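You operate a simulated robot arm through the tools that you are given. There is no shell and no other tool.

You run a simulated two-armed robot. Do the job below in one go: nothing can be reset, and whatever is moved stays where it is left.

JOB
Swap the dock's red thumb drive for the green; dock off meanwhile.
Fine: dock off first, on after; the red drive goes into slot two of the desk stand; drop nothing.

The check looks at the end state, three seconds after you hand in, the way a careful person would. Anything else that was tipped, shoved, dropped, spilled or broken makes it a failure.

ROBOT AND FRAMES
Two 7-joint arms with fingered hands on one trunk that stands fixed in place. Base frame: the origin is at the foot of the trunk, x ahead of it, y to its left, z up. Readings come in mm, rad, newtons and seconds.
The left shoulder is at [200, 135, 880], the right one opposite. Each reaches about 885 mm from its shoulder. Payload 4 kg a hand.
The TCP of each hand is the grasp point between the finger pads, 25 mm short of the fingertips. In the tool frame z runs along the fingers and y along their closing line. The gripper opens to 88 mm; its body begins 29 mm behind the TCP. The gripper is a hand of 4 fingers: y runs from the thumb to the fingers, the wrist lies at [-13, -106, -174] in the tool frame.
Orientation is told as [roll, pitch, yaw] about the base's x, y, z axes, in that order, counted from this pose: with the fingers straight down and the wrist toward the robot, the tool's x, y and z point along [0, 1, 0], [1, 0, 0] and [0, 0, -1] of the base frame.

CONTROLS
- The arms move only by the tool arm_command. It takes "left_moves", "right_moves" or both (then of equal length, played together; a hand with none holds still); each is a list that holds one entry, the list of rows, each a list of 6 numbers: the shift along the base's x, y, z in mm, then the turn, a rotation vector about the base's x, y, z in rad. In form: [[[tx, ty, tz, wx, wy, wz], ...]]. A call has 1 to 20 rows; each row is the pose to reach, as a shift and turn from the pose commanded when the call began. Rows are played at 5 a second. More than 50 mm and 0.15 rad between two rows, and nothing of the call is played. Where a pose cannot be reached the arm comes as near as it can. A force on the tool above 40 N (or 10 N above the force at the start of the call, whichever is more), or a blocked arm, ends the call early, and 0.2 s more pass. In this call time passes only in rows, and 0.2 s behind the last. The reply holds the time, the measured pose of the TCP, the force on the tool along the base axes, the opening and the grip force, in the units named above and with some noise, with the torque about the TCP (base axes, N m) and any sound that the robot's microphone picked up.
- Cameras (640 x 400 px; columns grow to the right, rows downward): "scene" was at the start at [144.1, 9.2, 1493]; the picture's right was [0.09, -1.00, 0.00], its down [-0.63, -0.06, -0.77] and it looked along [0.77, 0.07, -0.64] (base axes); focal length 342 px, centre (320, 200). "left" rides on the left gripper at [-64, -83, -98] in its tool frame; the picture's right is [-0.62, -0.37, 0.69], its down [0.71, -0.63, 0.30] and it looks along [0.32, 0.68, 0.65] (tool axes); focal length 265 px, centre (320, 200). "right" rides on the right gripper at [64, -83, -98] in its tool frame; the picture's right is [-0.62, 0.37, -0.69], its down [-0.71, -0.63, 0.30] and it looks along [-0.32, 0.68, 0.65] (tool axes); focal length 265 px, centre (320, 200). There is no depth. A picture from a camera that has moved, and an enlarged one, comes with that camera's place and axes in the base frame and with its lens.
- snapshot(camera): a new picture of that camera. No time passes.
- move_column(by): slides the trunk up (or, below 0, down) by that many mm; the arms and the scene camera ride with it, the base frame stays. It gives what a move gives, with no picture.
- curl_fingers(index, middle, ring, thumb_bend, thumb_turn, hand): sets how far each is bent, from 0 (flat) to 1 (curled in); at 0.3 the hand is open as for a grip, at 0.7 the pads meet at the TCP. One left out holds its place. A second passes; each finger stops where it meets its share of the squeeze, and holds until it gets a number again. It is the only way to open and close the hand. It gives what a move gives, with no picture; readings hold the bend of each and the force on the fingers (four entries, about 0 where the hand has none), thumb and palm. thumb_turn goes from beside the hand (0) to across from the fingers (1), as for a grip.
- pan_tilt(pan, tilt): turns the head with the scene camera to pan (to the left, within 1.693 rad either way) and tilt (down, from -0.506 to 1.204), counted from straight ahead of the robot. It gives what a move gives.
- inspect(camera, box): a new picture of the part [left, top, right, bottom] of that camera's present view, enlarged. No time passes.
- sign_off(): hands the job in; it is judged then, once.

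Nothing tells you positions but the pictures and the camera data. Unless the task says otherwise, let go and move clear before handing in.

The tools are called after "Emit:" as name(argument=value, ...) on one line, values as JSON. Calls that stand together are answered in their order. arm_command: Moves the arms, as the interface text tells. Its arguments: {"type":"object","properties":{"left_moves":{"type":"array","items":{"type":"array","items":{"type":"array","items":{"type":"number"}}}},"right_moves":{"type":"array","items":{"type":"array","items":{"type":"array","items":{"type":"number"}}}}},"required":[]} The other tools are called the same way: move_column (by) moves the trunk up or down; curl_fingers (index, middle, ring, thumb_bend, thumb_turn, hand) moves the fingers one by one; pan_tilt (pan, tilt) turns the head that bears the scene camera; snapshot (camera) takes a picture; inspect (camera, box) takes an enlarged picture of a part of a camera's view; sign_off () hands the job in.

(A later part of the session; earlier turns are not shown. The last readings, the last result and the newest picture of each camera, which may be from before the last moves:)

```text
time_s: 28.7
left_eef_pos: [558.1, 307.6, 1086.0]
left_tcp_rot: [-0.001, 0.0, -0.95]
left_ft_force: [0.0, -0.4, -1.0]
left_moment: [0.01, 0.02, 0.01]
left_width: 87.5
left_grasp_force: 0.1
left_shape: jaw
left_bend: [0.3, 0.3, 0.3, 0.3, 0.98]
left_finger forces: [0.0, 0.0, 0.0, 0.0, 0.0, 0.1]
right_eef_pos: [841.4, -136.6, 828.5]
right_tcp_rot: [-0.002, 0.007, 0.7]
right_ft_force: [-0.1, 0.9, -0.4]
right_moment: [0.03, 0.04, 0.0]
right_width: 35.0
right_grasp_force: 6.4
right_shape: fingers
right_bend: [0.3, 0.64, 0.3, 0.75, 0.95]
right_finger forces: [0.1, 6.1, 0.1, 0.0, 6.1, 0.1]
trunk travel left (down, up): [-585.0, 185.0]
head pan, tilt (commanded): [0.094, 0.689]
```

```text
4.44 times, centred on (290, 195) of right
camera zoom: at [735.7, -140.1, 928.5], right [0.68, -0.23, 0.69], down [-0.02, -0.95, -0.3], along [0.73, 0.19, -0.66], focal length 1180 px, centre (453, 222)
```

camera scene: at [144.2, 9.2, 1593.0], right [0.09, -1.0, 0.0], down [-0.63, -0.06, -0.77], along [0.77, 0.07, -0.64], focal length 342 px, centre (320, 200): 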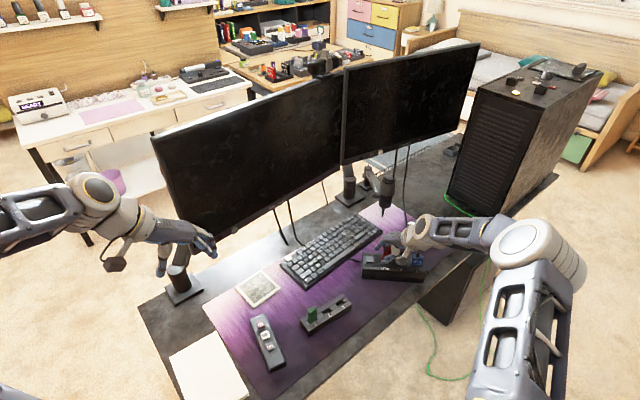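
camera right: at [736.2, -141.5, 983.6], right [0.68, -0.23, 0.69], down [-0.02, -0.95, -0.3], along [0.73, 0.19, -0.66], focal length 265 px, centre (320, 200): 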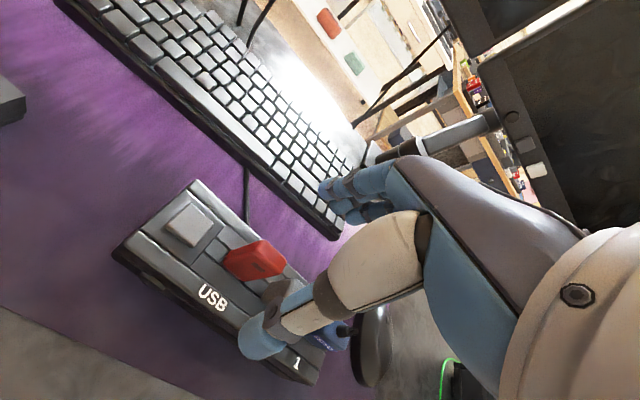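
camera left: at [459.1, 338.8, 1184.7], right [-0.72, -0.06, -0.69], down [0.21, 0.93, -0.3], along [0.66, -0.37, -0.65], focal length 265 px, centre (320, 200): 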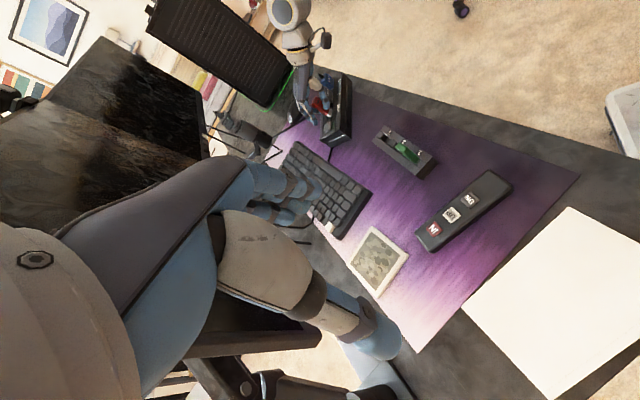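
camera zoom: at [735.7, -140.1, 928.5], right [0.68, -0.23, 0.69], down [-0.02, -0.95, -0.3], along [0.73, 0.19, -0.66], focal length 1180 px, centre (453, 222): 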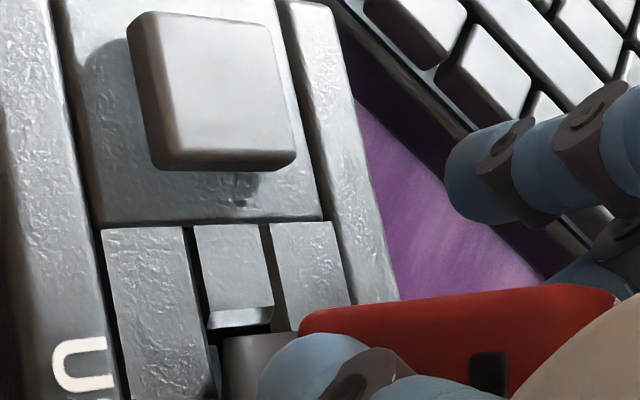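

The plug is sliding out and the dock is staying put. I keep lifting until the drive is clear.

Emit:
arm_command(right_moves=[[[0, 0, 3, 0, 0, 0], [0, 0, 7, 0, 0, 0], [0, 0, 12, 0, 0, 0], [0, 0, 18, 0, 0, 0], [0, 0, 26, 0, 0, 0], [0, 0, 36, 0, 0, 0], [0, 0, 46, 0, 0, 0]]])

Emit:
inspect(camera="scene", box=[360, 215, 440, 285])

Emit:
inspect(camera="left", box=[280, 60, 360, 120])

Emit:
inspect(camera="right", box=[230, 150, 430, 290])

```text
time_s: 30.3
left_eef_pos: [557.8, 306.6, 1085.6]
left_tcp_rot: [0.0, 0.001, -0.949]
left_ft_force: [-0.6, -0.7, -0.4]
left_moment: [0.04, -0.04, 0.03]
left_width: 87.9
left_grasp_force: 0.0
left_shape: jaw
left_bend: [0.3, 0.3, 0.3, 0.3, 0.98]
left_finger forces: [0.0, 0.0, 0.1, 0.1, 0.0, 0.0]
right_eef_pos: [841.3, -136.1, 875.6]
right_tcp_rot: [-0.004, 0.007, 0.7]
right_ft_force: [0.2, 1.0, -0.1]
right_moment: [0.0, 0.02, -0.02]
right_width: 34.9
right_grasp_force: 6.7
right_shape: fingers
right_bend: [0.3, 0.72, 0.3, 0.75, 0.94]
right_finger forces: [0.0, 6.6, 0.0, 0.0, 6.6, 0.1]
trunk travel left (down, up): [-585.0, 185.0]
head pan, tilt (commanded): [0.094, 0.689]
```

```text
5.71 times, centred on (400, 250) of scene
camera zoom: at [144.2, 9.2, 1593.0], right [0.09, -1.0, 0.0], down [-0.63, -0.06, -0.77], along [0.77, 0.07, -0.64], focal length 1954 px, centre (-137, -86)
```

zoom: 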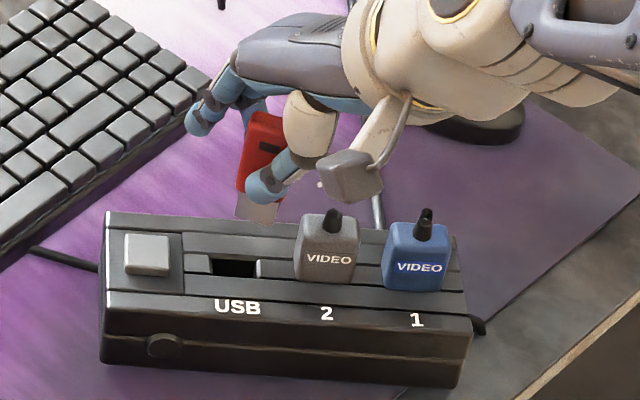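

```text
6.67 times, centred on (320, 90) of left
camera zoom: at [459.1, 338.8, 1184.7], right [-0.72, -0.06, -0.69], down [0.21, 0.93, -0.3], along [0.66, -0.37, -0.65], focal length 1769 px, centre (320, 933)
```

zoom: 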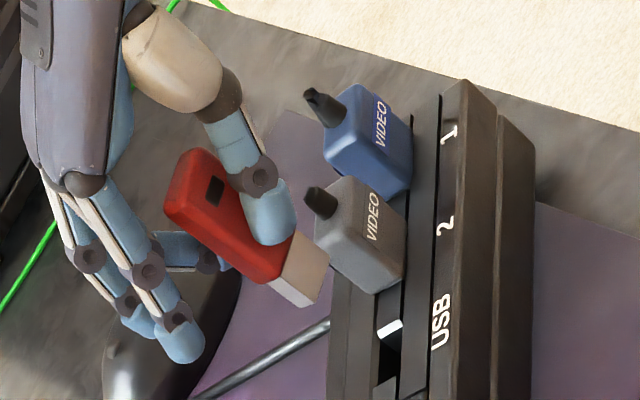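

```text
2.86 times, centred on (330, 220) of right
camera zoom: at [735.6, -140.0, 974.9], right [0.68, -0.23, 0.69], down [-0.02, -0.95, -0.3], along [0.73, 0.19, -0.66], focal length 758 px, centre (291, 143)
```

zoom: 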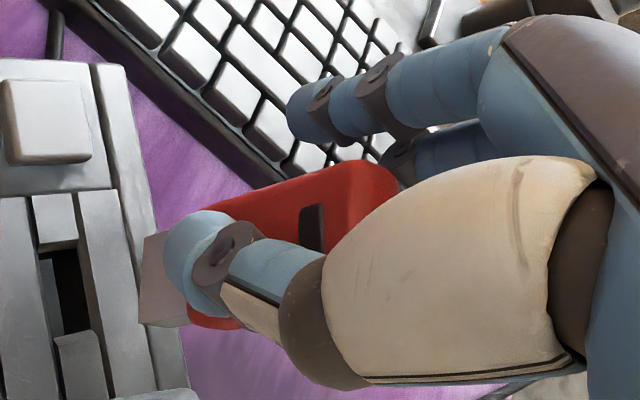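

The red drive is out and held at 6.6 N. I lift clear and examine how it sits in the fingers.

Emit:
arm_command(right_moves=[[[0, 0, 15, 0, 0, 0], [0, 0, 30, 0, 0, 0], [0, 0, 45, 0, 0, 0], [0, 0, 60, 0, 0, 0]]])

Emit:
inspect(camera="scene", box=[370, 205, 418, 235])

Emit:
inspect(camera="left", box=[265, 50, 345, 110])

Emit:
inspect(camera="right", box=[230, 150, 430, 290])

```text
time_s: 31.3
left_eef_pos: [558.1, 308.1, 1086.0]
left_tcp_rot: [0.0, 0.0, -0.949]
left_ft_force: [0.4, 0.4, -1.1]
left_moment: [0.01, -0.02, -0.01]
left_width: 87.6
left_grasp_force: 0.1
left_shape: jaw
left_bend: [0.3, 0.3, 0.3, 0.3, 0.98]
left_finger forces: [0.0, 0.0, 0.1, 0.1, 0.1, 0.1]
right_eef_pos: [842.3, -135.3, 936.4]
right_tcp_rot: [-0.002, 0.008, 0.701]
right_ft_force: [0.1, -0.8, -0.3]
right_moment: [0.04, -0.02, 0.0]
right_width: 34.8
right_grasp_force: 6.2
right_shape: fingers
right_bend: [0.3, 0.72, 0.3, 0.75, 0.94]
right_finger forces: [0.0, 6.6, 0.0, 0.0, 6.7, 0.0]
trunk travel left (down, up): [-585.0, 185.0]
head pan, tilt (commanded): [0.094, 0.689]
```

```text
13.33 times, centred on (394, 220) of scene
camera zoom: at [144.2, 9.2, 1593.0], right [0.09, -1.0, 0.0], down [-0.63, -0.06, -0.77], along [0.77, 0.07, -0.64], focal length 4560 px, centre (-667, -67)
```

zoom: 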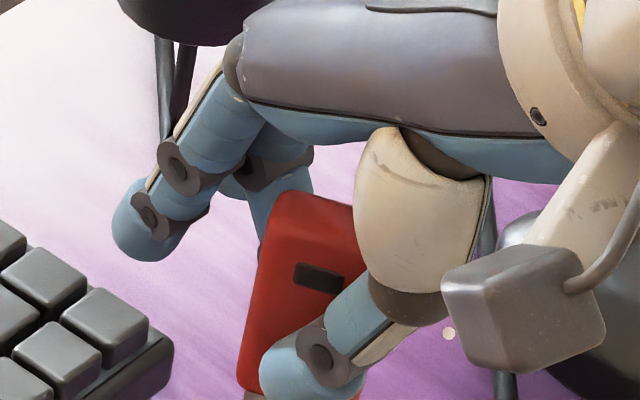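

```text
6.67 times, centred on (305, 80) of left
camera zoom: at [459.1, 338.8, 1184.7], right [-0.72, -0.06, -0.69], down [0.21, 0.93, -0.3], along [0.66, -0.37, -0.65], focal length 1769 px, centre (420, 1000)
```

zoom: 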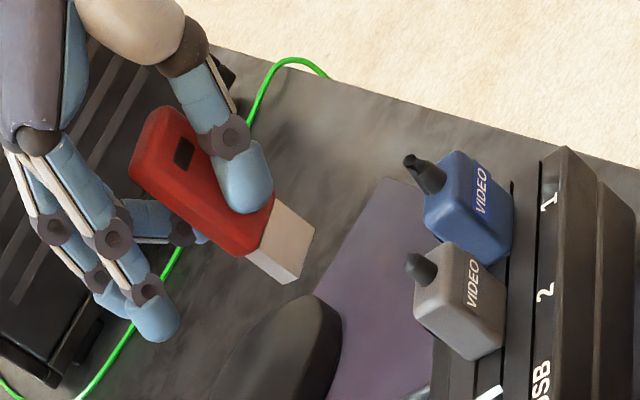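

```text
2.86 times, centred on (330, 220) of right
camera zoom: at [735.3, -139.8, 1034.2], right [0.68, -0.23, 0.69], down [-0.02, -0.95, -0.3], along [0.73, 0.19, -0.66], focal length 758 px, centre (291, 143)
```

zoom: 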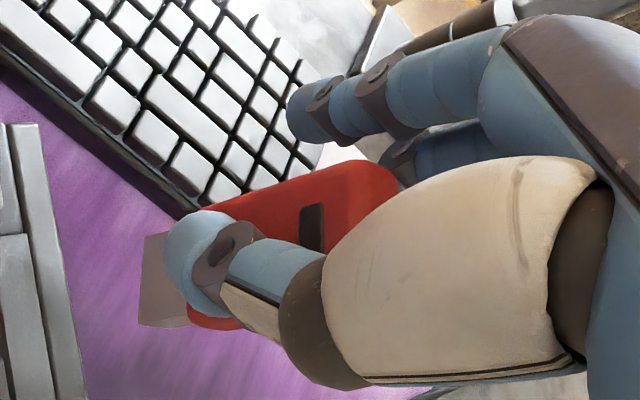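

The drive is well clear, but it has twisted about 65° in the pinch. It seems the thumb sits between index and middle, so next time I must use thumb + index + middle. I'll turn the hand so that the drive matches the stand axis and hover over the free slot 3, where I can seat it safely and re-grip.

Emit:
arm_command(right_moves=[[[-14, 14, 0, 0, 0, 0.11], [-28, 28, 0, 0, 0, 0.22], [-42, 42, 0, 0, 0, 0.33], [-57, 56, 0, 0, 0, 0.44], [-71, 70, 0, 0, 0, 0.55], [-85, 84, 0, 0, 0, 0.66], [-99, 98, 0, 0, 0, 0.77], [-113, 112, 0, 0, 0, 0.88], [-127, 126, 0, 0, 0, 0.99], [-141.5, 140, 0, 0, 0, 1.1]]])

Emit:
snapshot(camera="scene")

Emit:
snapshot(camera="left")

Emit:
snapshot(camera="right")

```text
time_s: 33.5
left_eef_pos: [559.3, 306.8, 1085.8]
left_tcp_rot: [0.001, 0.0, -0.95]
left_ft_force: [-0.1, -0.1, -0.4]
left_moment: [0.0, 0.02, -0.01]
left_width: 87.7
left_grasp_force: 0.0
left_shape: jaw
left_bend: [0.3, 0.3, 0.3, 0.3, 0.98]
left_finger forces: [0.0, 0.0, 0.0, 0.0, 0.1, 0.0]
right_eef_pos: [699.7, 4.0, 935.8]
right_tcp_rot: [-0.005, 0.005, 1.801]
right_ft_force: [0.3, -0.2, 0.0]
right_moment: [-0.01, 0.01, -0.03]
right_width: 34.8
right_grasp_force: 7.1
right_shape: fingers
right_bend: [0.3, 0.72, 0.3, 0.75, 0.94]
right_finger forces: [0.0, 6.7, 0.1, 0.0, 6.7, 0.0]
trunk travel left (down, up): [-585.0, 185.0]
head pan, tilt (commanded): [0.094, 0.689]
```

```text
taken
camera scene: at [144.2, 9.1, 1593.0], right [0.09, -1.0, 0.0], down [-0.63, -0.06, -0.77], along [0.77, 0.07, -0.64], focal length 342 px, centre (320, 200)
```

scene: 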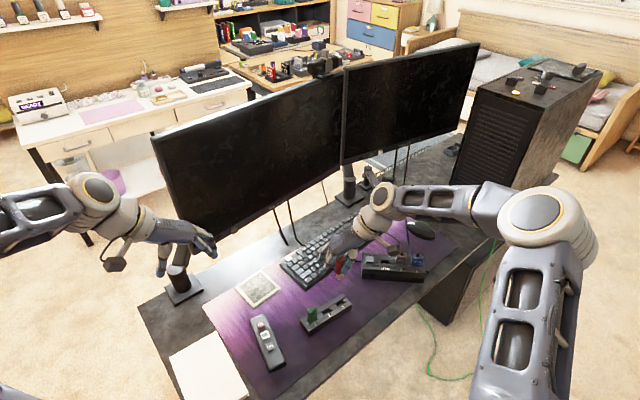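

```text
taken
camera left: at [459.1, 338.6, 1184.7], right [-0.72, -0.06, -0.69], down [0.21, 0.93, -0.3], along [0.66, -0.37, -0.65], focal length 265 px, centre (320, 200)
```

left: 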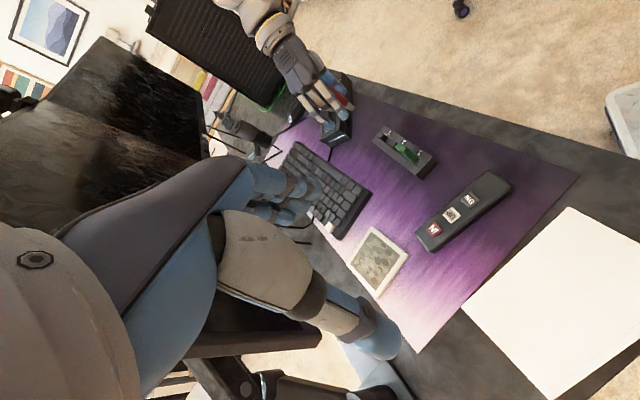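

```text
taken
camera right: at [654.3, -91.5, 1034.5], right [0.52, 0.5, 0.69], down [0.84, -0.45, -0.3], along [0.16, 0.74, -0.66], focal length 265 px, centre (320, 200)
```

right: 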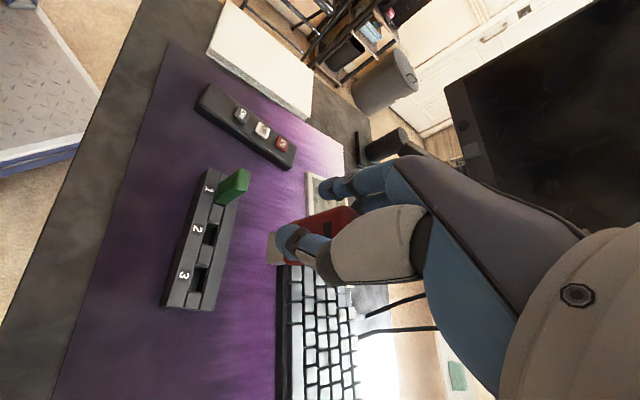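

Emit:
inspect(camera="scene", box=[322, 240, 370, 280])

Emit:
inspect(camera="left", box=[305, 70, 369, 118])

Emit:
inspect(camera="right", box=[255, 190, 375, 280])

```text
10.00 times, centred on (346, 260) of scene
camera zoom: at [144.2, 9.1, 1593.0], right [0.09, -1.0, 0.0], down [-0.63, -0.06, -0.77], along [0.77, 0.07, -0.64], focal length 3420 px, centre (60, -400)
```

zoom: 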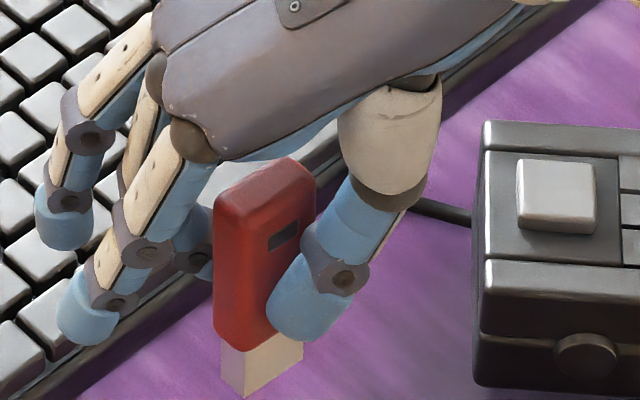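

```text
8.33 times, centred on (337, 94) of left
camera zoom: at [459.1, 338.6, 1184.7], right [-0.72, -0.06, -0.69], down [0.21, 0.93, -0.3], along [0.66, -0.37, -0.65], focal length 2212 px, centre (178, 1083)
```

zoom: 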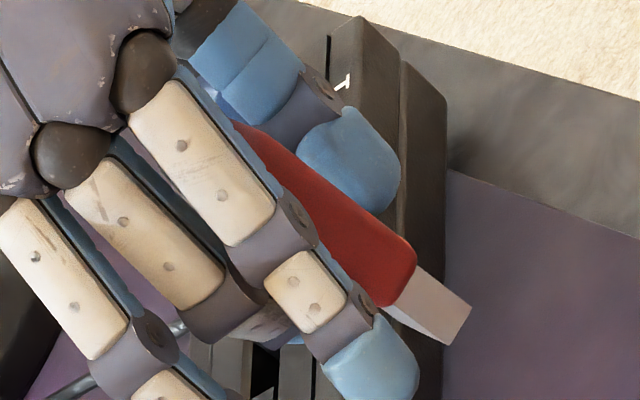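

```text
4.44 times, centred on (315, 235) of right
camera zoom: at [654.3, -91.5, 1034.5], right [0.52, 0.5, 0.69], down [0.84, -0.45, -0.3], along [0.16, 0.74, -0.66], focal length 1180 px, centre (342, 44)
```

zoom: 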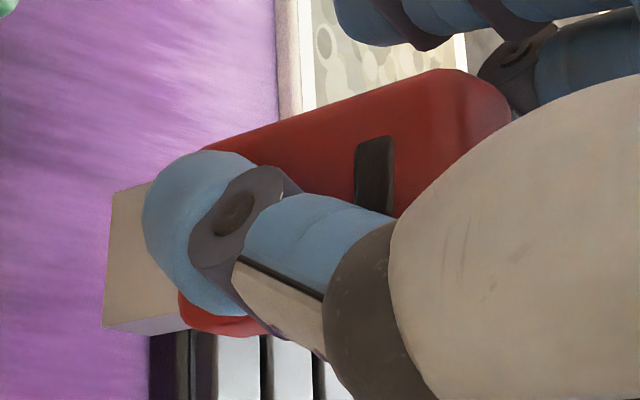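

The drive is nearly aligned with the stand (about 4° yaw, 5° lean to correct), and its plug bottom is about 47 mm below the TCP. I correct the angles, shift over slot 3 and descend part way.

Emit:
arm_command(right_moves=[[[1, -1.5, -15, 0.014, -0.016, 0.02], [2, -3, -35, 0.028, -0.033, 0.04], [3, -5, -55, 0.042, -0.05, 0.06], [3.8, -6.2, -75, 0.055, -0.065, 0.075], [3.8, -6.2, -88, 0.055, -0.065, 0.075]]])

Emit:
inspect(camera="scene", box=[314, 268, 370, 316])

Emit:
inspect(camera="left", box=[340, 85, 430, 155])

Emit:
inspect(camera="right", box=[180, 150, 380, 300])

```text
time_s: 34.7
left_eef_pos: [558.3, 307.1, 1086.6]
left_tcp_rot: [0.0, 0.001, -0.95]
left_ft_force: [0.4, -0.2, 0.2]
left_moment: [0.02, -0.01, 0.0]
left_width: 87.6
left_grasp_force: 0.1
left_shape: jaw
left_bend: [0.3, 0.3, 0.3, 0.3, 0.98]
left_finger forces: [0.0, 0.1, 0.0, 0.0, 0.0, 0.0]
right_eef_pos: [703.9, -0.4, 848.0]
right_tcp_rot: [-0.08, -0.03, 1.877]
right_ft_force: [-0.7, 0.1, 0.0]
right_moment: [-0.03, -0.01, 0.0]
right_width: 34.9
right_grasp_force: 6.3
right_shape: fingers
right_bend: [0.3, 0.72, 0.3, 0.75, 0.94]
right_finger forces: [0.0, 6.6, 0.1, 0.1, 6.7, 0.0]
trunk travel left (down, up): [-585.0, 185.0]
head pan, tilt (commanded): [0.094, 0.689]
```

```text
8.33 times, centred on (342, 292) of scene
camera zoom: at [144.1, 9.2, 1593.1], right [0.09, -1.0, 0.0], down [-0.63, -0.06, -0.77], along [0.77, 0.07, -0.64], focal length 2850 px, centre (137, -567)
```

zoom: 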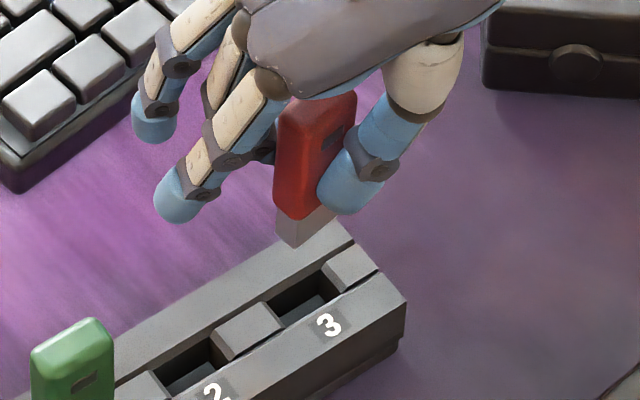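

```text
5.71 times, centred on (385, 120) of left
camera zoom: at [459.0, 338.8, 1184.7], right [-0.72, -0.06, -0.69], down [0.21, 0.93, -0.3], along [0.66, -0.37, -0.65], focal length 1517 px, centre (-51, 657)
```

zoom: 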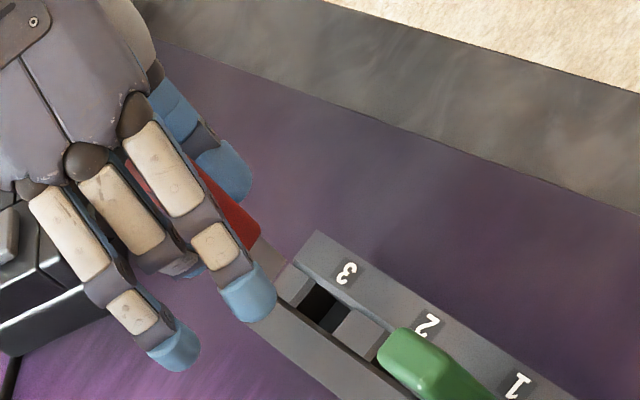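

```text
2.67 times, centred on (280, 225) of right
camera zoom: at [660.1, -105.5, 938.4], right [0.43, 0.5, 0.75], down [0.89, -0.37, -0.26], along [0.15, 0.78, -0.61], focal length 708 px, centre (427, 133)
```

zoom: 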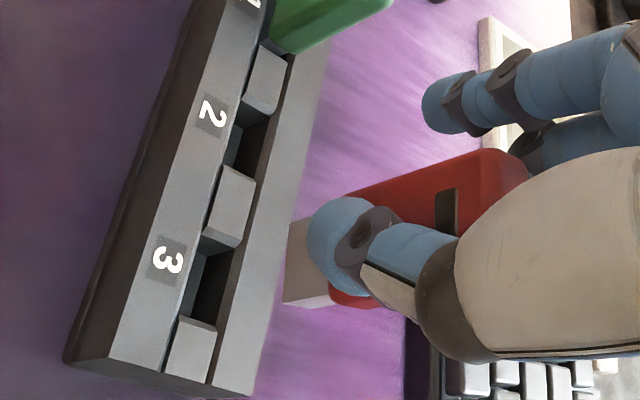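

Emit:
inspect(camera="scene", box=[328, 286, 360, 306])

Emit:
inspect(camera="left", box=[372, 120, 404, 145])

```text
16.00 times, centred on (344, 296) of scene
camera zoom: at [144.1, 9.2, 1593.1], right [0.09, -1.0, 0.0], down [-0.63, -0.06, -0.77], along [0.77, 0.07, -0.64], focal length 5472 px, centre (-64, -1336)
```

zoom: 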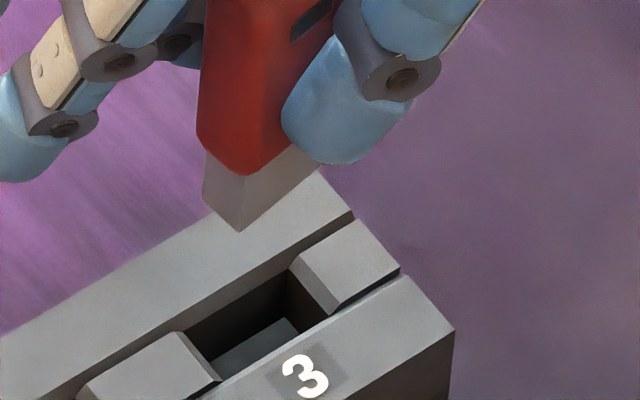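

```text
16.00 times, centred on (388, 132) of left
camera zoom: at [459.0, 338.8, 1184.7], right [-0.72, -0.06, -0.69], down [0.21, 0.93, -0.3], along [0.66, -0.37, -0.65], focal length 4246 px, centre (-768, 1280)
```

zoom: 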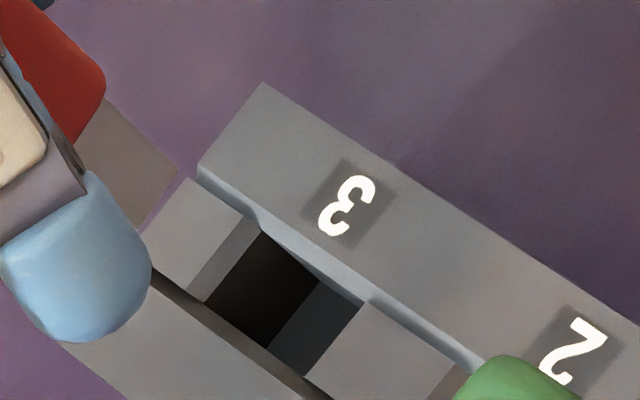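

Close-ups show I over-corrected slightly: about 6° too much yaw and 4° too much lean. I trim both and lower the plug to just above slot 3.

Emit:
arm_command(right_moves=[[[0.3, 0, -6, -0.013, 0.015, -0.033], [0.6, 0, -12, -0.026, 0.03, -0.066], [0.9, 0, -20, -0.039, 0.046, -0.1], [0.9, 0, -29, -0.039, 0.046, -0.1]]])

Emit:
inspect(camera="scene", box=[328, 290, 360, 310])

Emit:
inspect(camera="left", box=[372, 120, 404, 145])

Emit:
inspect(camera="right", box=[200, 170, 320, 260])

```text
time_s: 35.7
left_eef_pos: [558.4, 309.3, 1085.8]
left_tcp_rot: [-0.001, 0.0, -0.949]
left_ft_force: [0.5, -0.8, -0.5]
left_moment: [0.0, 0.01, 0.03]
left_width: 87.5
left_grasp_force: 0.1
left_shape: jaw
left_bend: [0.3, 0.3, 0.3, 0.3, 0.98]
left_finger forces: [0.2, 0.0, 0.0, 0.0, 0.0, 0.0]
right_eef_pos: [705.2, -1.6, 819.1]
right_tcp_rot: [-0.024, -0.002, 1.774]
right_ft_force: [0.4, 0.2, -0.2]
right_moment: [-0.01, 0.02, 0.0]
right_width: 34.6
right_grasp_force: 6.6
right_shape: fingers
right_bend: [0.3, 0.72, 0.3, 0.75, 0.94]
right_finger forces: [0.0, 6.7, 0.0, 0.1, 6.6, 0.0]
trunk travel left (down, up): [-585.0, 185.0]
head pan, tilt (commanded): [0.094, 0.689]
```

```text
16.00 times, centred on (344, 300) of scene
camera zoom: at [144.1, 9.2, 1593.1], right [0.09, -1.0, 0.0], down [-0.63, -0.06, -0.77], along [0.77, 0.07, -0.64], focal length 5472 px, centre (-64, -1400)
```

zoom: 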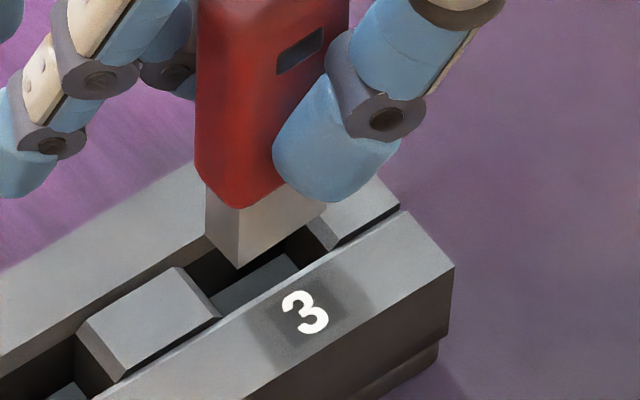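

```text
16.00 times, centred on (388, 132) of left
camera zoom: at [459.0, 338.8, 1184.7], right [-0.72, -0.06, -0.69], down [0.21, 0.93, -0.3], along [0.66, -0.37, -0.65], focal length 4246 px, centre (-768, 1280)
```

zoom: 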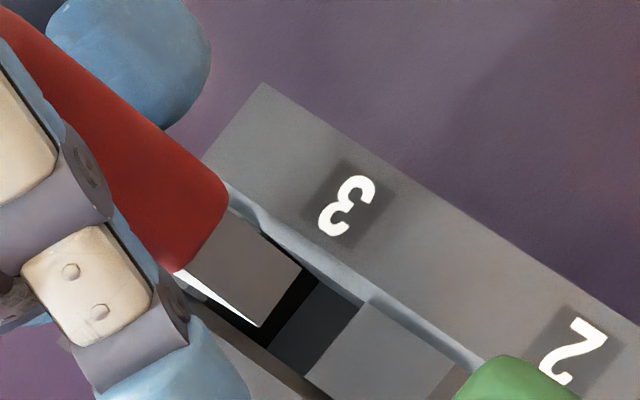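

```text
4.44 times, centred on (260, 215) of right
camera zoom: at [655.4, -97.3, 915.4], right [0.52, 0.48, 0.71], down [0.83, -0.47, -0.29], along [0.2, 0.74, -0.64], focal length 1180 px, centre (587, 133)
```

zoom: 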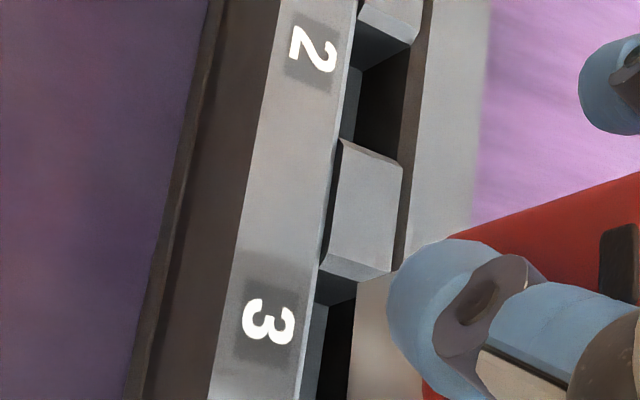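

The plug is hovering right above slot 3 and nearly aligned. I trim the last few degrees and ease it in a few millimetres while watching the force.

Emit:
arm_command(right_moves=[[[-0.7, -0.6, -2, 0.008, -0.01, -0.02], [-1.5, -1.3, -4, 0.016, -0.019, -0.04], [-1.5, -1.3, -7, 0.016, -0.019, -0.04], [-1.5, -1.3, -10, 0.016, -0.019, -0.04], [-1.5, -1.3, -12, 0.016, -0.019, -0.04]]])

Emit:
inspect(camera="scene", box=[328, 290, 360, 310])

Emit:
inspect(camera="left", box=[372, 120, 404, 145])

```text
time_s: 36.9
left_eef_pos: [559.4, 307.4, 1085.7]
left_tcp_rot: [-0.001, 0.0, -0.951]
left_ft_force: [0.6, -1.5, -0.3]
left_moment: [0.01, 0.01, 0.04]
left_width: 87.6
left_grasp_force: 0.1
left_shape: jaw
left_bend: [0.3, 0.3, 0.3, 0.3, 0.98]
left_finger forces: [0.0, 0.0, 0.0, 0.1, 0.0, 0.0]
right_eef_pos: [705.0, -4.0, 807.6]
right_tcp_rot: [-0.048, -0.015, 1.734]
right_ft_force: [-1.3, 0.2, -0.4]
right_moment: [0.01, 0.02, 0.0]
right_width: 34.5
right_grasp_force: 6.4
right_shape: fingers
right_bend: [0.3, 0.72, 0.3, 0.75, 0.94]
right_finger forces: [0.0, 6.5, 0.0, 0.1, 6.6, 0.1]
trunk travel left (down, up): [-585.0, 185.0]
head pan, tilt (commanded): [0.094, 0.689]
```

```text
16.00 times, centred on (344, 300) of scene
camera zoom: at [144.1, 9.2, 1593.0], right [0.09, -1.0, 0.0], down [-0.63, -0.06, -0.77], along [0.77, 0.07, -0.64], focal length 5472 px, centre (-64, -1400)
```

zoom: 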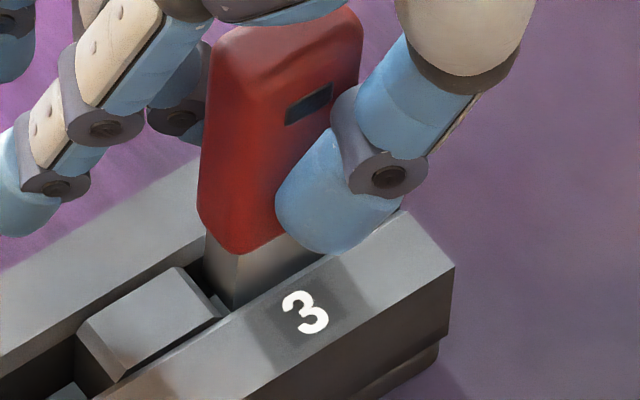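

```text
16.00 times, centred on (388, 132) of left
camera zoom: at [459.0, 338.8, 1184.7], right [-0.72, -0.06, -0.69], down [0.21, 0.93, -0.3], along [0.66, -0.37, -0.65], focal length 4246 px, centre (-768, 1280)
```

zoom: 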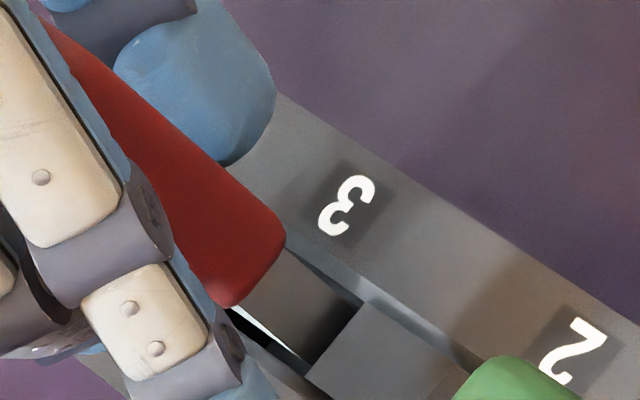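

The plug is entering slot 3 with no resistance. I continue down in small steps.

Emit:
arm_command(right_moves=[[[0, 0, -2.5, 0, 0, 0], [0, 0, -5, 0, 0, 0], [0, 0, -7.5, 0, 0, 0], [0, 0, -10, 0, 0, 0]]])

Emit:
inspect(camera="scene", box=[328, 290, 360, 310])

Emit:
inspect(camera="left", box=[372, 120, 404, 145])

```text
time_s: 37.9
left_eef_pos: [558.6, 307.8, 1085.2]
left_tcp_rot: [0.0, 0.0, -0.95]
left_ft_force: [0.3, -0.4, 1.6]
left_moment: [-0.02, -0.02, 0.0]
left_width: 87.4
left_grasp_force: 0.0
left_shape: jaw
left_bend: [0.3, 0.3, 0.3, 0.3, 0.98]
left_finger forces: [0.1, 0.1, 0.0, 0.0, 0.0, 0.0]
right_eef_pos: [704.3, -3.8, 796.3]
right_tcp_rot: [-0.046, -0.016, 1.735]
right_ft_force: [0.7, -0.1, 1.2]
right_moment: [0.03, 0.0, 0.01]
right_width: 34.6
right_grasp_force: 6.8
right_shape: fingers
right_bend: [0.3, 0.72, 0.3, 0.75, 0.94]
right_finger forces: [0.0, 6.6, 0.1, 0.0, 6.5, 0.0]
trunk travel left (down, up): [-585.0, 185.0]
head pan, tilt (commanded): [0.094, 0.689]
```

```text
16.00 times, centred on (344, 300) of scene
camera zoom: at [144.1, 9.2, 1593.0], right [0.09, -1.0, 0.0], down [-0.63, -0.06, -0.77], along [0.77, 0.07, -0.64], focal length 5472 px, centre (-64, -1400)
```

zoom: 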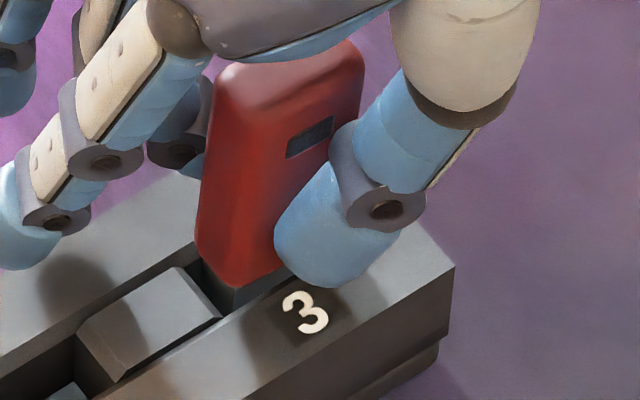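

```text
16.00 times, centred on (388, 132) of left
camera zoom: at [459.0, 338.8, 1184.7], right [-0.72, -0.06, -0.69], down [0.21, 0.93, -0.3], along [0.66, -0.37, -0.65], focal length 4246 px, centre (-768, 1280)
```

zoom: 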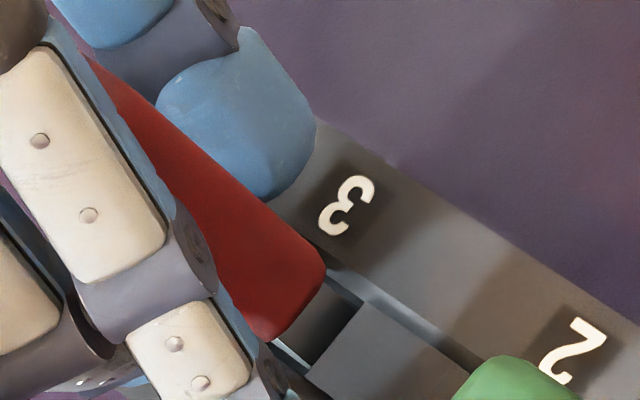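

The plug is about 15 mm into slot 3 with almost no load. I lower slightly more, then relax both digits together in small amounts.

Emit:
arm_command(right_moves=[[[0, 0, -1.2, 0, 0, 0], [0, 0, -2.5, 0, 0, 0]]])

Emit:
curl_fingers(hand="right", middle=0.69, thumb_bend=0.72)

Emit:
inspect(camera="scene", box=[318, 282, 366, 316])

Emit:
inspect(camera="left", box=[362, 110, 420, 155])

```text
time_s: 38.5
left_eef_pos: [558.6, 306.9, 1084.9]
left_tcp_rot: [0.001, 0.001, -0.95]
left_ft_force: [0.7, 0.3, -1.1]
left_moment: [-0.02, 0.01, -0.06]
left_width: 87.4
left_grasp_force: 0.1
left_shape: jaw
left_bend: [0.3, 0.3, 0.3, 0.3, 0.98]
left_finger forces: [0.0, 0.0, 0.1, 0.0, 0.0, 0.0]
right_eef_pos: [704.7, -3.0, 795.8]
right_tcp_rot: [-0.048, -0.014, 1.734]
right_ft_force: [-1.5, 0.9, 5.2]
right_moment: [0.05, -0.01, 0.04]
right_width: 33.6
right_grasp_force: 8.2
right_shape: fingers
right_bend: [0.3, 0.72, 0.3, 0.76, 0.94]
right_finger forces: [0.0, 7.7, 0.1, 0.1, 7.5, 0.1]
trunk travel left (down, up): [-585.0, 185.0]
head pan, tilt (commanded): [0.094, 0.689]
```

```text
time_s: 39.5
left_eef_pos: [558.0, 306.9, 1085.0]
left_tcp_rot: [-0.001, -0.001, -0.95]
left_ft_force: [1.0, -0.2, -0.3]
left_moment: [-0.02, -0.01, 0.03]
left_width: 88.0
left_grasp_force: 0.0
left_shape: jaw
left_bend: [0.3, 0.3, 0.3, 0.3, 0.98]
left_finger forces: [0.0, 0.0, 0.0, 0.0, 0.0, 0.0]
right_eef_pos: [704.5, -4.2, 795.2]
right_tcp_rot: [-0.048, -0.015, 1.735]
right_ft_force: [-0.8, 0.2, 4.9]
right_moment: [0.05, 0.03, 0.0]
right_width: 36.7
right_grasp_force: 4.5
right_shape: fingers
right_bend: [0.3, 0.68, 0.3, 0.73, 0.95]
right_finger forces: [0.1, 4.2, 0.1, 0.0, 4.0, 0.0]
trunk travel left (down, up): [-585.0, 185.0]
head pan, tilt (commanded): [0.094, 0.689]
```

```text
11.76 times, centred on (342, 299) of scene
camera zoom: at [144.0, 9.3, 1593.1], right [0.09, -1.0, 0.0], down [-0.63, -0.06, -0.77], along [0.77, 0.07, -0.64], focal length 4024 px, centre (61, -965)
```

zoom: 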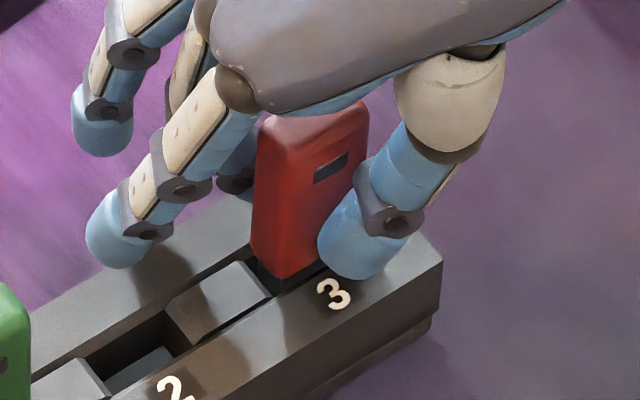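

```text
8.89 times, centred on (391, 132) of left
camera zoom: at [458.9, 338.9, 1184.8], right [-0.72, -0.06, -0.69], down [0.21, 0.93, -0.3], along [0.66, -0.37, -0.65], focal length 2359 px, centre (-311, 800)
```

zoom: 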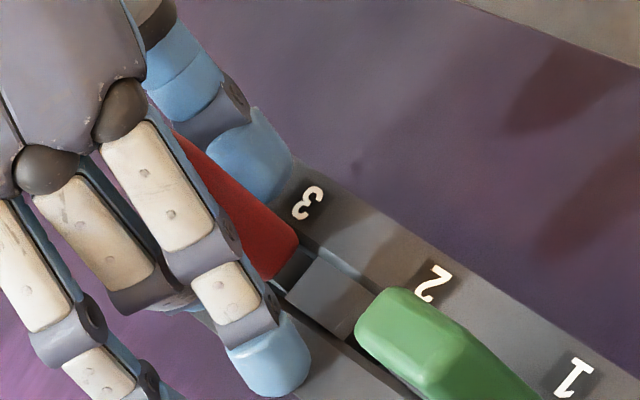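

The drive is seated (5 N reaction). I keep relaxing both digits together until they're off the drive.

Emit:
curl_fingers(hand="right", middle=0.64, thumb_bend=0.68)

Emit:
curl_fingers(hand="right", middle=0.56, thumb_bend=0.58)

Emit:
inspect(camera="scene", box=[318, 282, 366, 316])

Emit:
inspect(camera="left", box=[362, 110, 420, 155])

```text
time_s: 40.5
left_eef_pos: [559.2, 306.7, 1085.3]
left_tcp_rot: [0.001, 0.001, -0.949]
left_ft_force: [-0.1, 0.0, -0.3]
left_moment: [0.01, -0.01, 0.0]
left_width: 87.6
left_grasp_force: 0.0
left_shape: jaw
left_bend: [0.3, 0.3, 0.3, 0.3, 0.98]
left_finger forces: [0.0, 0.0, 0.1, 0.0, 0.0, 0.0]
right_eef_pos: [704.0, -4.3, 794.8]
right_tcp_rot: [-0.047, -0.015, 1.735]
right_ft_force: [0.2, 0.3, -0.1]
right_moment: [0.02, 0.0, 0.0]
right_width: 43.9
right_grasp_force: 0.6
right_shape: fingers
right_bend: [0.3, 0.64, 0.3, 0.68, 0.97]
right_finger forces: [0.0, 0.3, 0.0, 0.1, 0.4, 0.0]
trunk travel left (down, up): [-585.0, 185.0]
head pan, tilt (commanded): [0.094, 0.689]
```

```text
time_s: 41.5
left_eef_pos: [559.6, 308.5, 1085.4]
left_tcp_rot: [-0.001, 0.001, -0.95]
left_ft_force: [-0.8, 0.2, 0.0]
left_moment: [0.01, -0.04, -0.04]
left_width: 87.6
left_grasp_force: 0.1
left_shape: jaw
left_bend: [0.3, 0.3, 0.3, 0.3, 0.98]
left_finger forces: [0.1, 0.0, 0.0, 0.0, 0.0, 0.0]
right_eef_pos: [703.3, -2.9, 793.9]
right_tcp_rot: [-0.046, -0.016, 1.735]
right_ft_force: [0.9, 0.6, -0.1]
right_moment: [0.02, 0.01, 0.0]
right_width: 55.6
right_grasp_force: 0.1
right_shape: fingers
right_bend: [0.3, 0.56, 0.3, 0.57, 0.97]
right_finger forces: [0.0, 0.0, 0.0, 0.0, 0.0, 0.0]
trunk travel left (down, up): [-585.0, 185.0]
head pan, tilt (commanded): [0.094, 0.689]
```

```text
11.76 times, centred on (342, 299) of scene
camera zoom: at [144.1, 9.2, 1593.0], right [0.09, -1.0, 0.0], down [-0.63, -0.06, -0.77], along [0.77, 0.07, -0.64], focal length 4024 px, centre (61, -965)
```

zoom: 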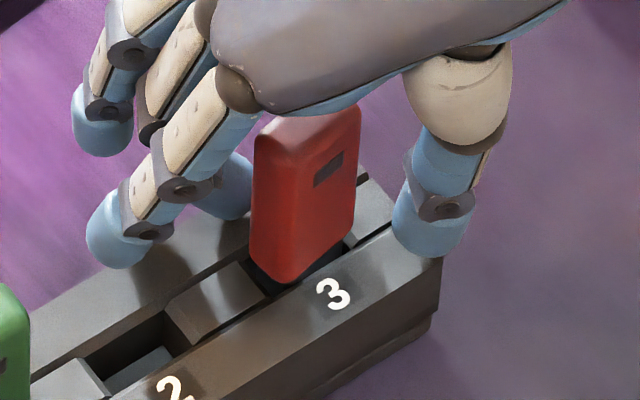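

```text
8.89 times, centred on (391, 132) of left
camera zoom: at [459.0, 338.8, 1184.7], right [-0.72, -0.06, -0.69], down [0.21, 0.93, -0.3], along [0.66, -0.37, -0.65], focal length 2359 px, centre (-311, 800)
```

zoom: 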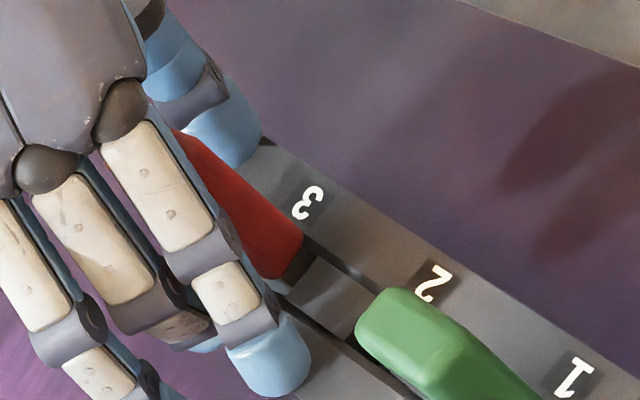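

The red drive stands safely in slot 3. I open wider and rise straight up.

Emit:
curl_fingers(hand="right", middle=0.4, thumb_bend=0.42)

Emit:
arm_command(right_moves=[[[0, 0, 5, 0, 0, 0], [0, 0, 15, 0, 0, 0], [0, 0, 30, 0, 0, 0], [0, 0, 50, 0, 0, 0], [0, 0, 75, 0, 0, 0], [0, 0, 100, 0, 0, 0], [0, 0, 120, 0, 0, 0]]])

Emit:
inspect(camera="scene", box=[280, 260, 376, 330])

Emit:
snapshot(camera="right")

Emit:
inspect(camera="scene", box=[350, 225, 450, 290])

```text
time_s: 42.5
left_eef_pos: [559.6, 307.6, 1085.5]
left_tcp_rot: [0.001, -0.001, -0.95]
left_ft_force: [0.3, -1.3, 0.3]
left_moment: [0.01, -0.05, -0.01]
left_width: 87.9
left_grasp_force: 0.0
left_shape: jaw
left_bend: [0.3, 0.3, 0.3, 0.3, 0.98]
left_finger forces: [0.0, 0.0, 0.1, 0.1, 0.0, 0.0]
right_eef_pos: [704.4, -3.4, 794.1]
right_tcp_rot: [-0.047, -0.016, 1.735]
right_ft_force: [-0.1, -0.5, -0.2]
right_moment: [-0.01, -0.01, 0.01]
right_width: 71.6
right_grasp_force: 0.0
right_shape: fingers
right_bend: [0.3, 0.4, 0.3, 0.42, 0.97]
right_finger forces: [0.1, 0.1, 0.0, 0.0, 0.0, 0.0]
trunk travel left (down, up): [-585.0, 185.0]
head pan, tilt (commanded): [0.094, 0.689]
```

```text
time_s: 44.1
left_eef_pos: [559.1, 306.9, 1085.8]
left_tcp_rot: [0.0, 0.001, -0.951]
left_ft_force: [-0.6, 0.3, 0.6]
left_moment: [0.01, 0.03, 0.01]
left_width: 87.7
left_grasp_force: 0.1
left_shape: jaw
left_bend: [0.3, 0.3, 0.3, 0.3, 0.98]
left_finger forces: [0.0, 0.0, 0.1, 0.1, 0.1, 0.0]
right_eef_pos: [703.4, -2.3, 913.3]
right_tcp_rot: [-0.048, -0.015, 1.737]
right_ft_force: [-0.4, 0.5, 0.4]
right_moment: [-0.01, 0.0, -0.03]
right_width: 71.9
right_grasp_force: 0.0
right_shape: fingers
right_bend: [0.3, 0.4, 0.3, 0.42, 0.97]
right_finger forces: [0.1, 0.0, 0.0, 0.0, 0.0, 0.1]
trunk travel left (down, up): [-585.0, 185.0]
head pan, tilt (commanded): [0.094, 0.689]
```

```text
5.71 times, centred on (328, 295) of scene
camera zoom: at [144.3, 9.2, 1593.0], right [0.09, -1.0, 0.0], down [-0.63, -0.06, -0.77], along [0.77, 0.07, -0.64], focal length 1954 px, centre (274, -343)
```

zoom: 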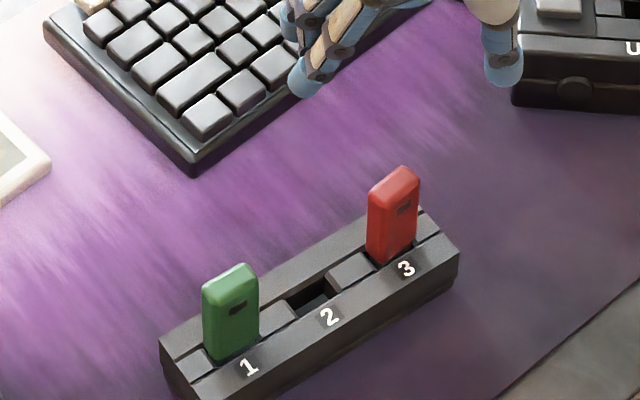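

```text
taken
camera right: at [648.5, -98.7, 1008.8], right [0.52, 0.45, 0.73], down [0.82, -0.5, -0.28], along [0.24, 0.74, -0.63], focal length 265 px, centre (320, 200)
```

right: 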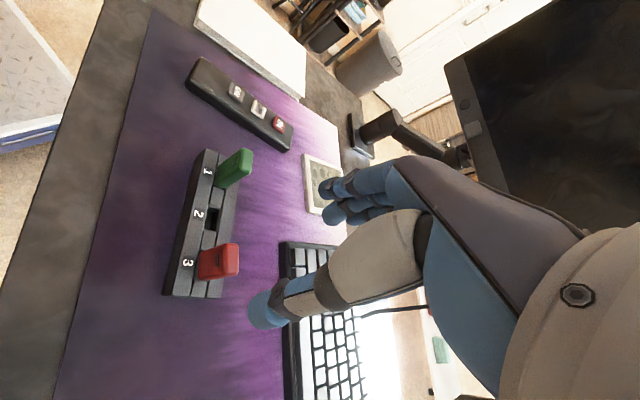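

```text
6.15 times, centred on (400, 258) of scene
camera zoom: at [144.3, 9.2, 1593.0], right [0.09, -1.0, 0.0], down [-0.63, -0.06, -0.77], along [0.77, 0.07, -0.64], focal length 2105 px, centre (-172, -154)
```

zoom: 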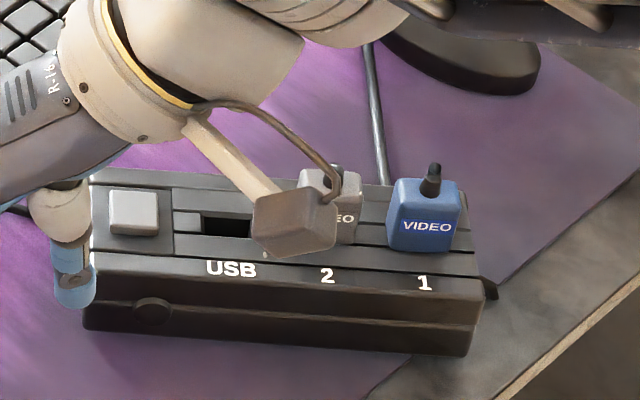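

The red drive is upright in slot 3 and the stand has not moved. Next I measure the dock's present pose precisely so I can put it back where it was.

Emit:
inspect(camera="scene", box=[360, 250, 392, 274])

Emit:
inspect(camera="scene", box=[400, 250, 432, 274])

Emit:
inspect(camera="scene", box=[376, 260, 416, 290])

```text
16.00 times, centred on (376, 262) of scene
camera zoom: at [144.3, 9.2, 1593.0], right [0.09, -1.0, 0.0], down [-0.63, -0.06, -0.77], along [0.77, 0.07, -0.64], focal length 5472 px, centre (-576, -792)
```

zoom: 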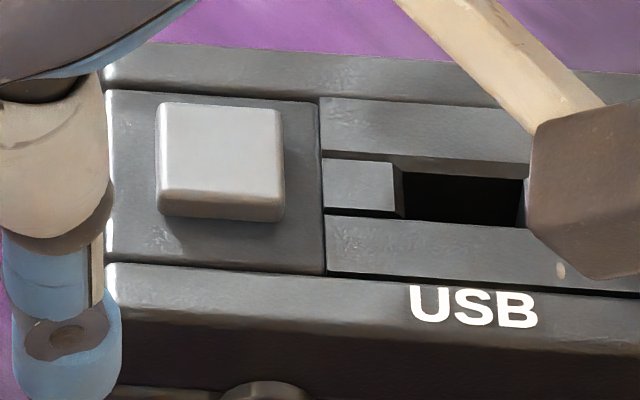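

```text
16.00 times, centred on (416, 262) of scene
camera zoom: at [144.3, 9.2, 1593.0], right [0.09, -1.0, 0.0], down [-0.63, -0.06, -0.77], along [0.77, 0.07, -0.64], focal length 5472 px, centre (-1216, -792)
```

zoom: 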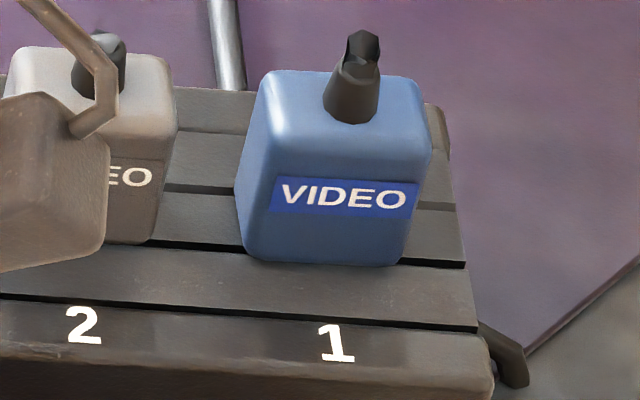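

```text
13.33 times, centred on (396, 275) of scene
camera zoom: at [144.3, 9.2, 1593.0], right [0.09, -1.0, 0.0], down [-0.63, -0.06, -0.77], along [0.77, 0.07, -0.64], focal length 4560 px, centre (-693, -800)
```

zoom: 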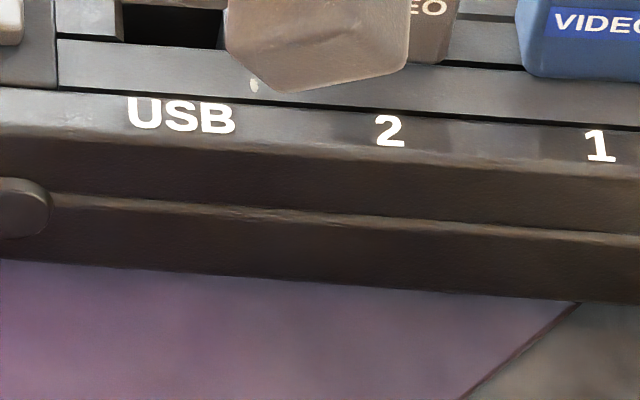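

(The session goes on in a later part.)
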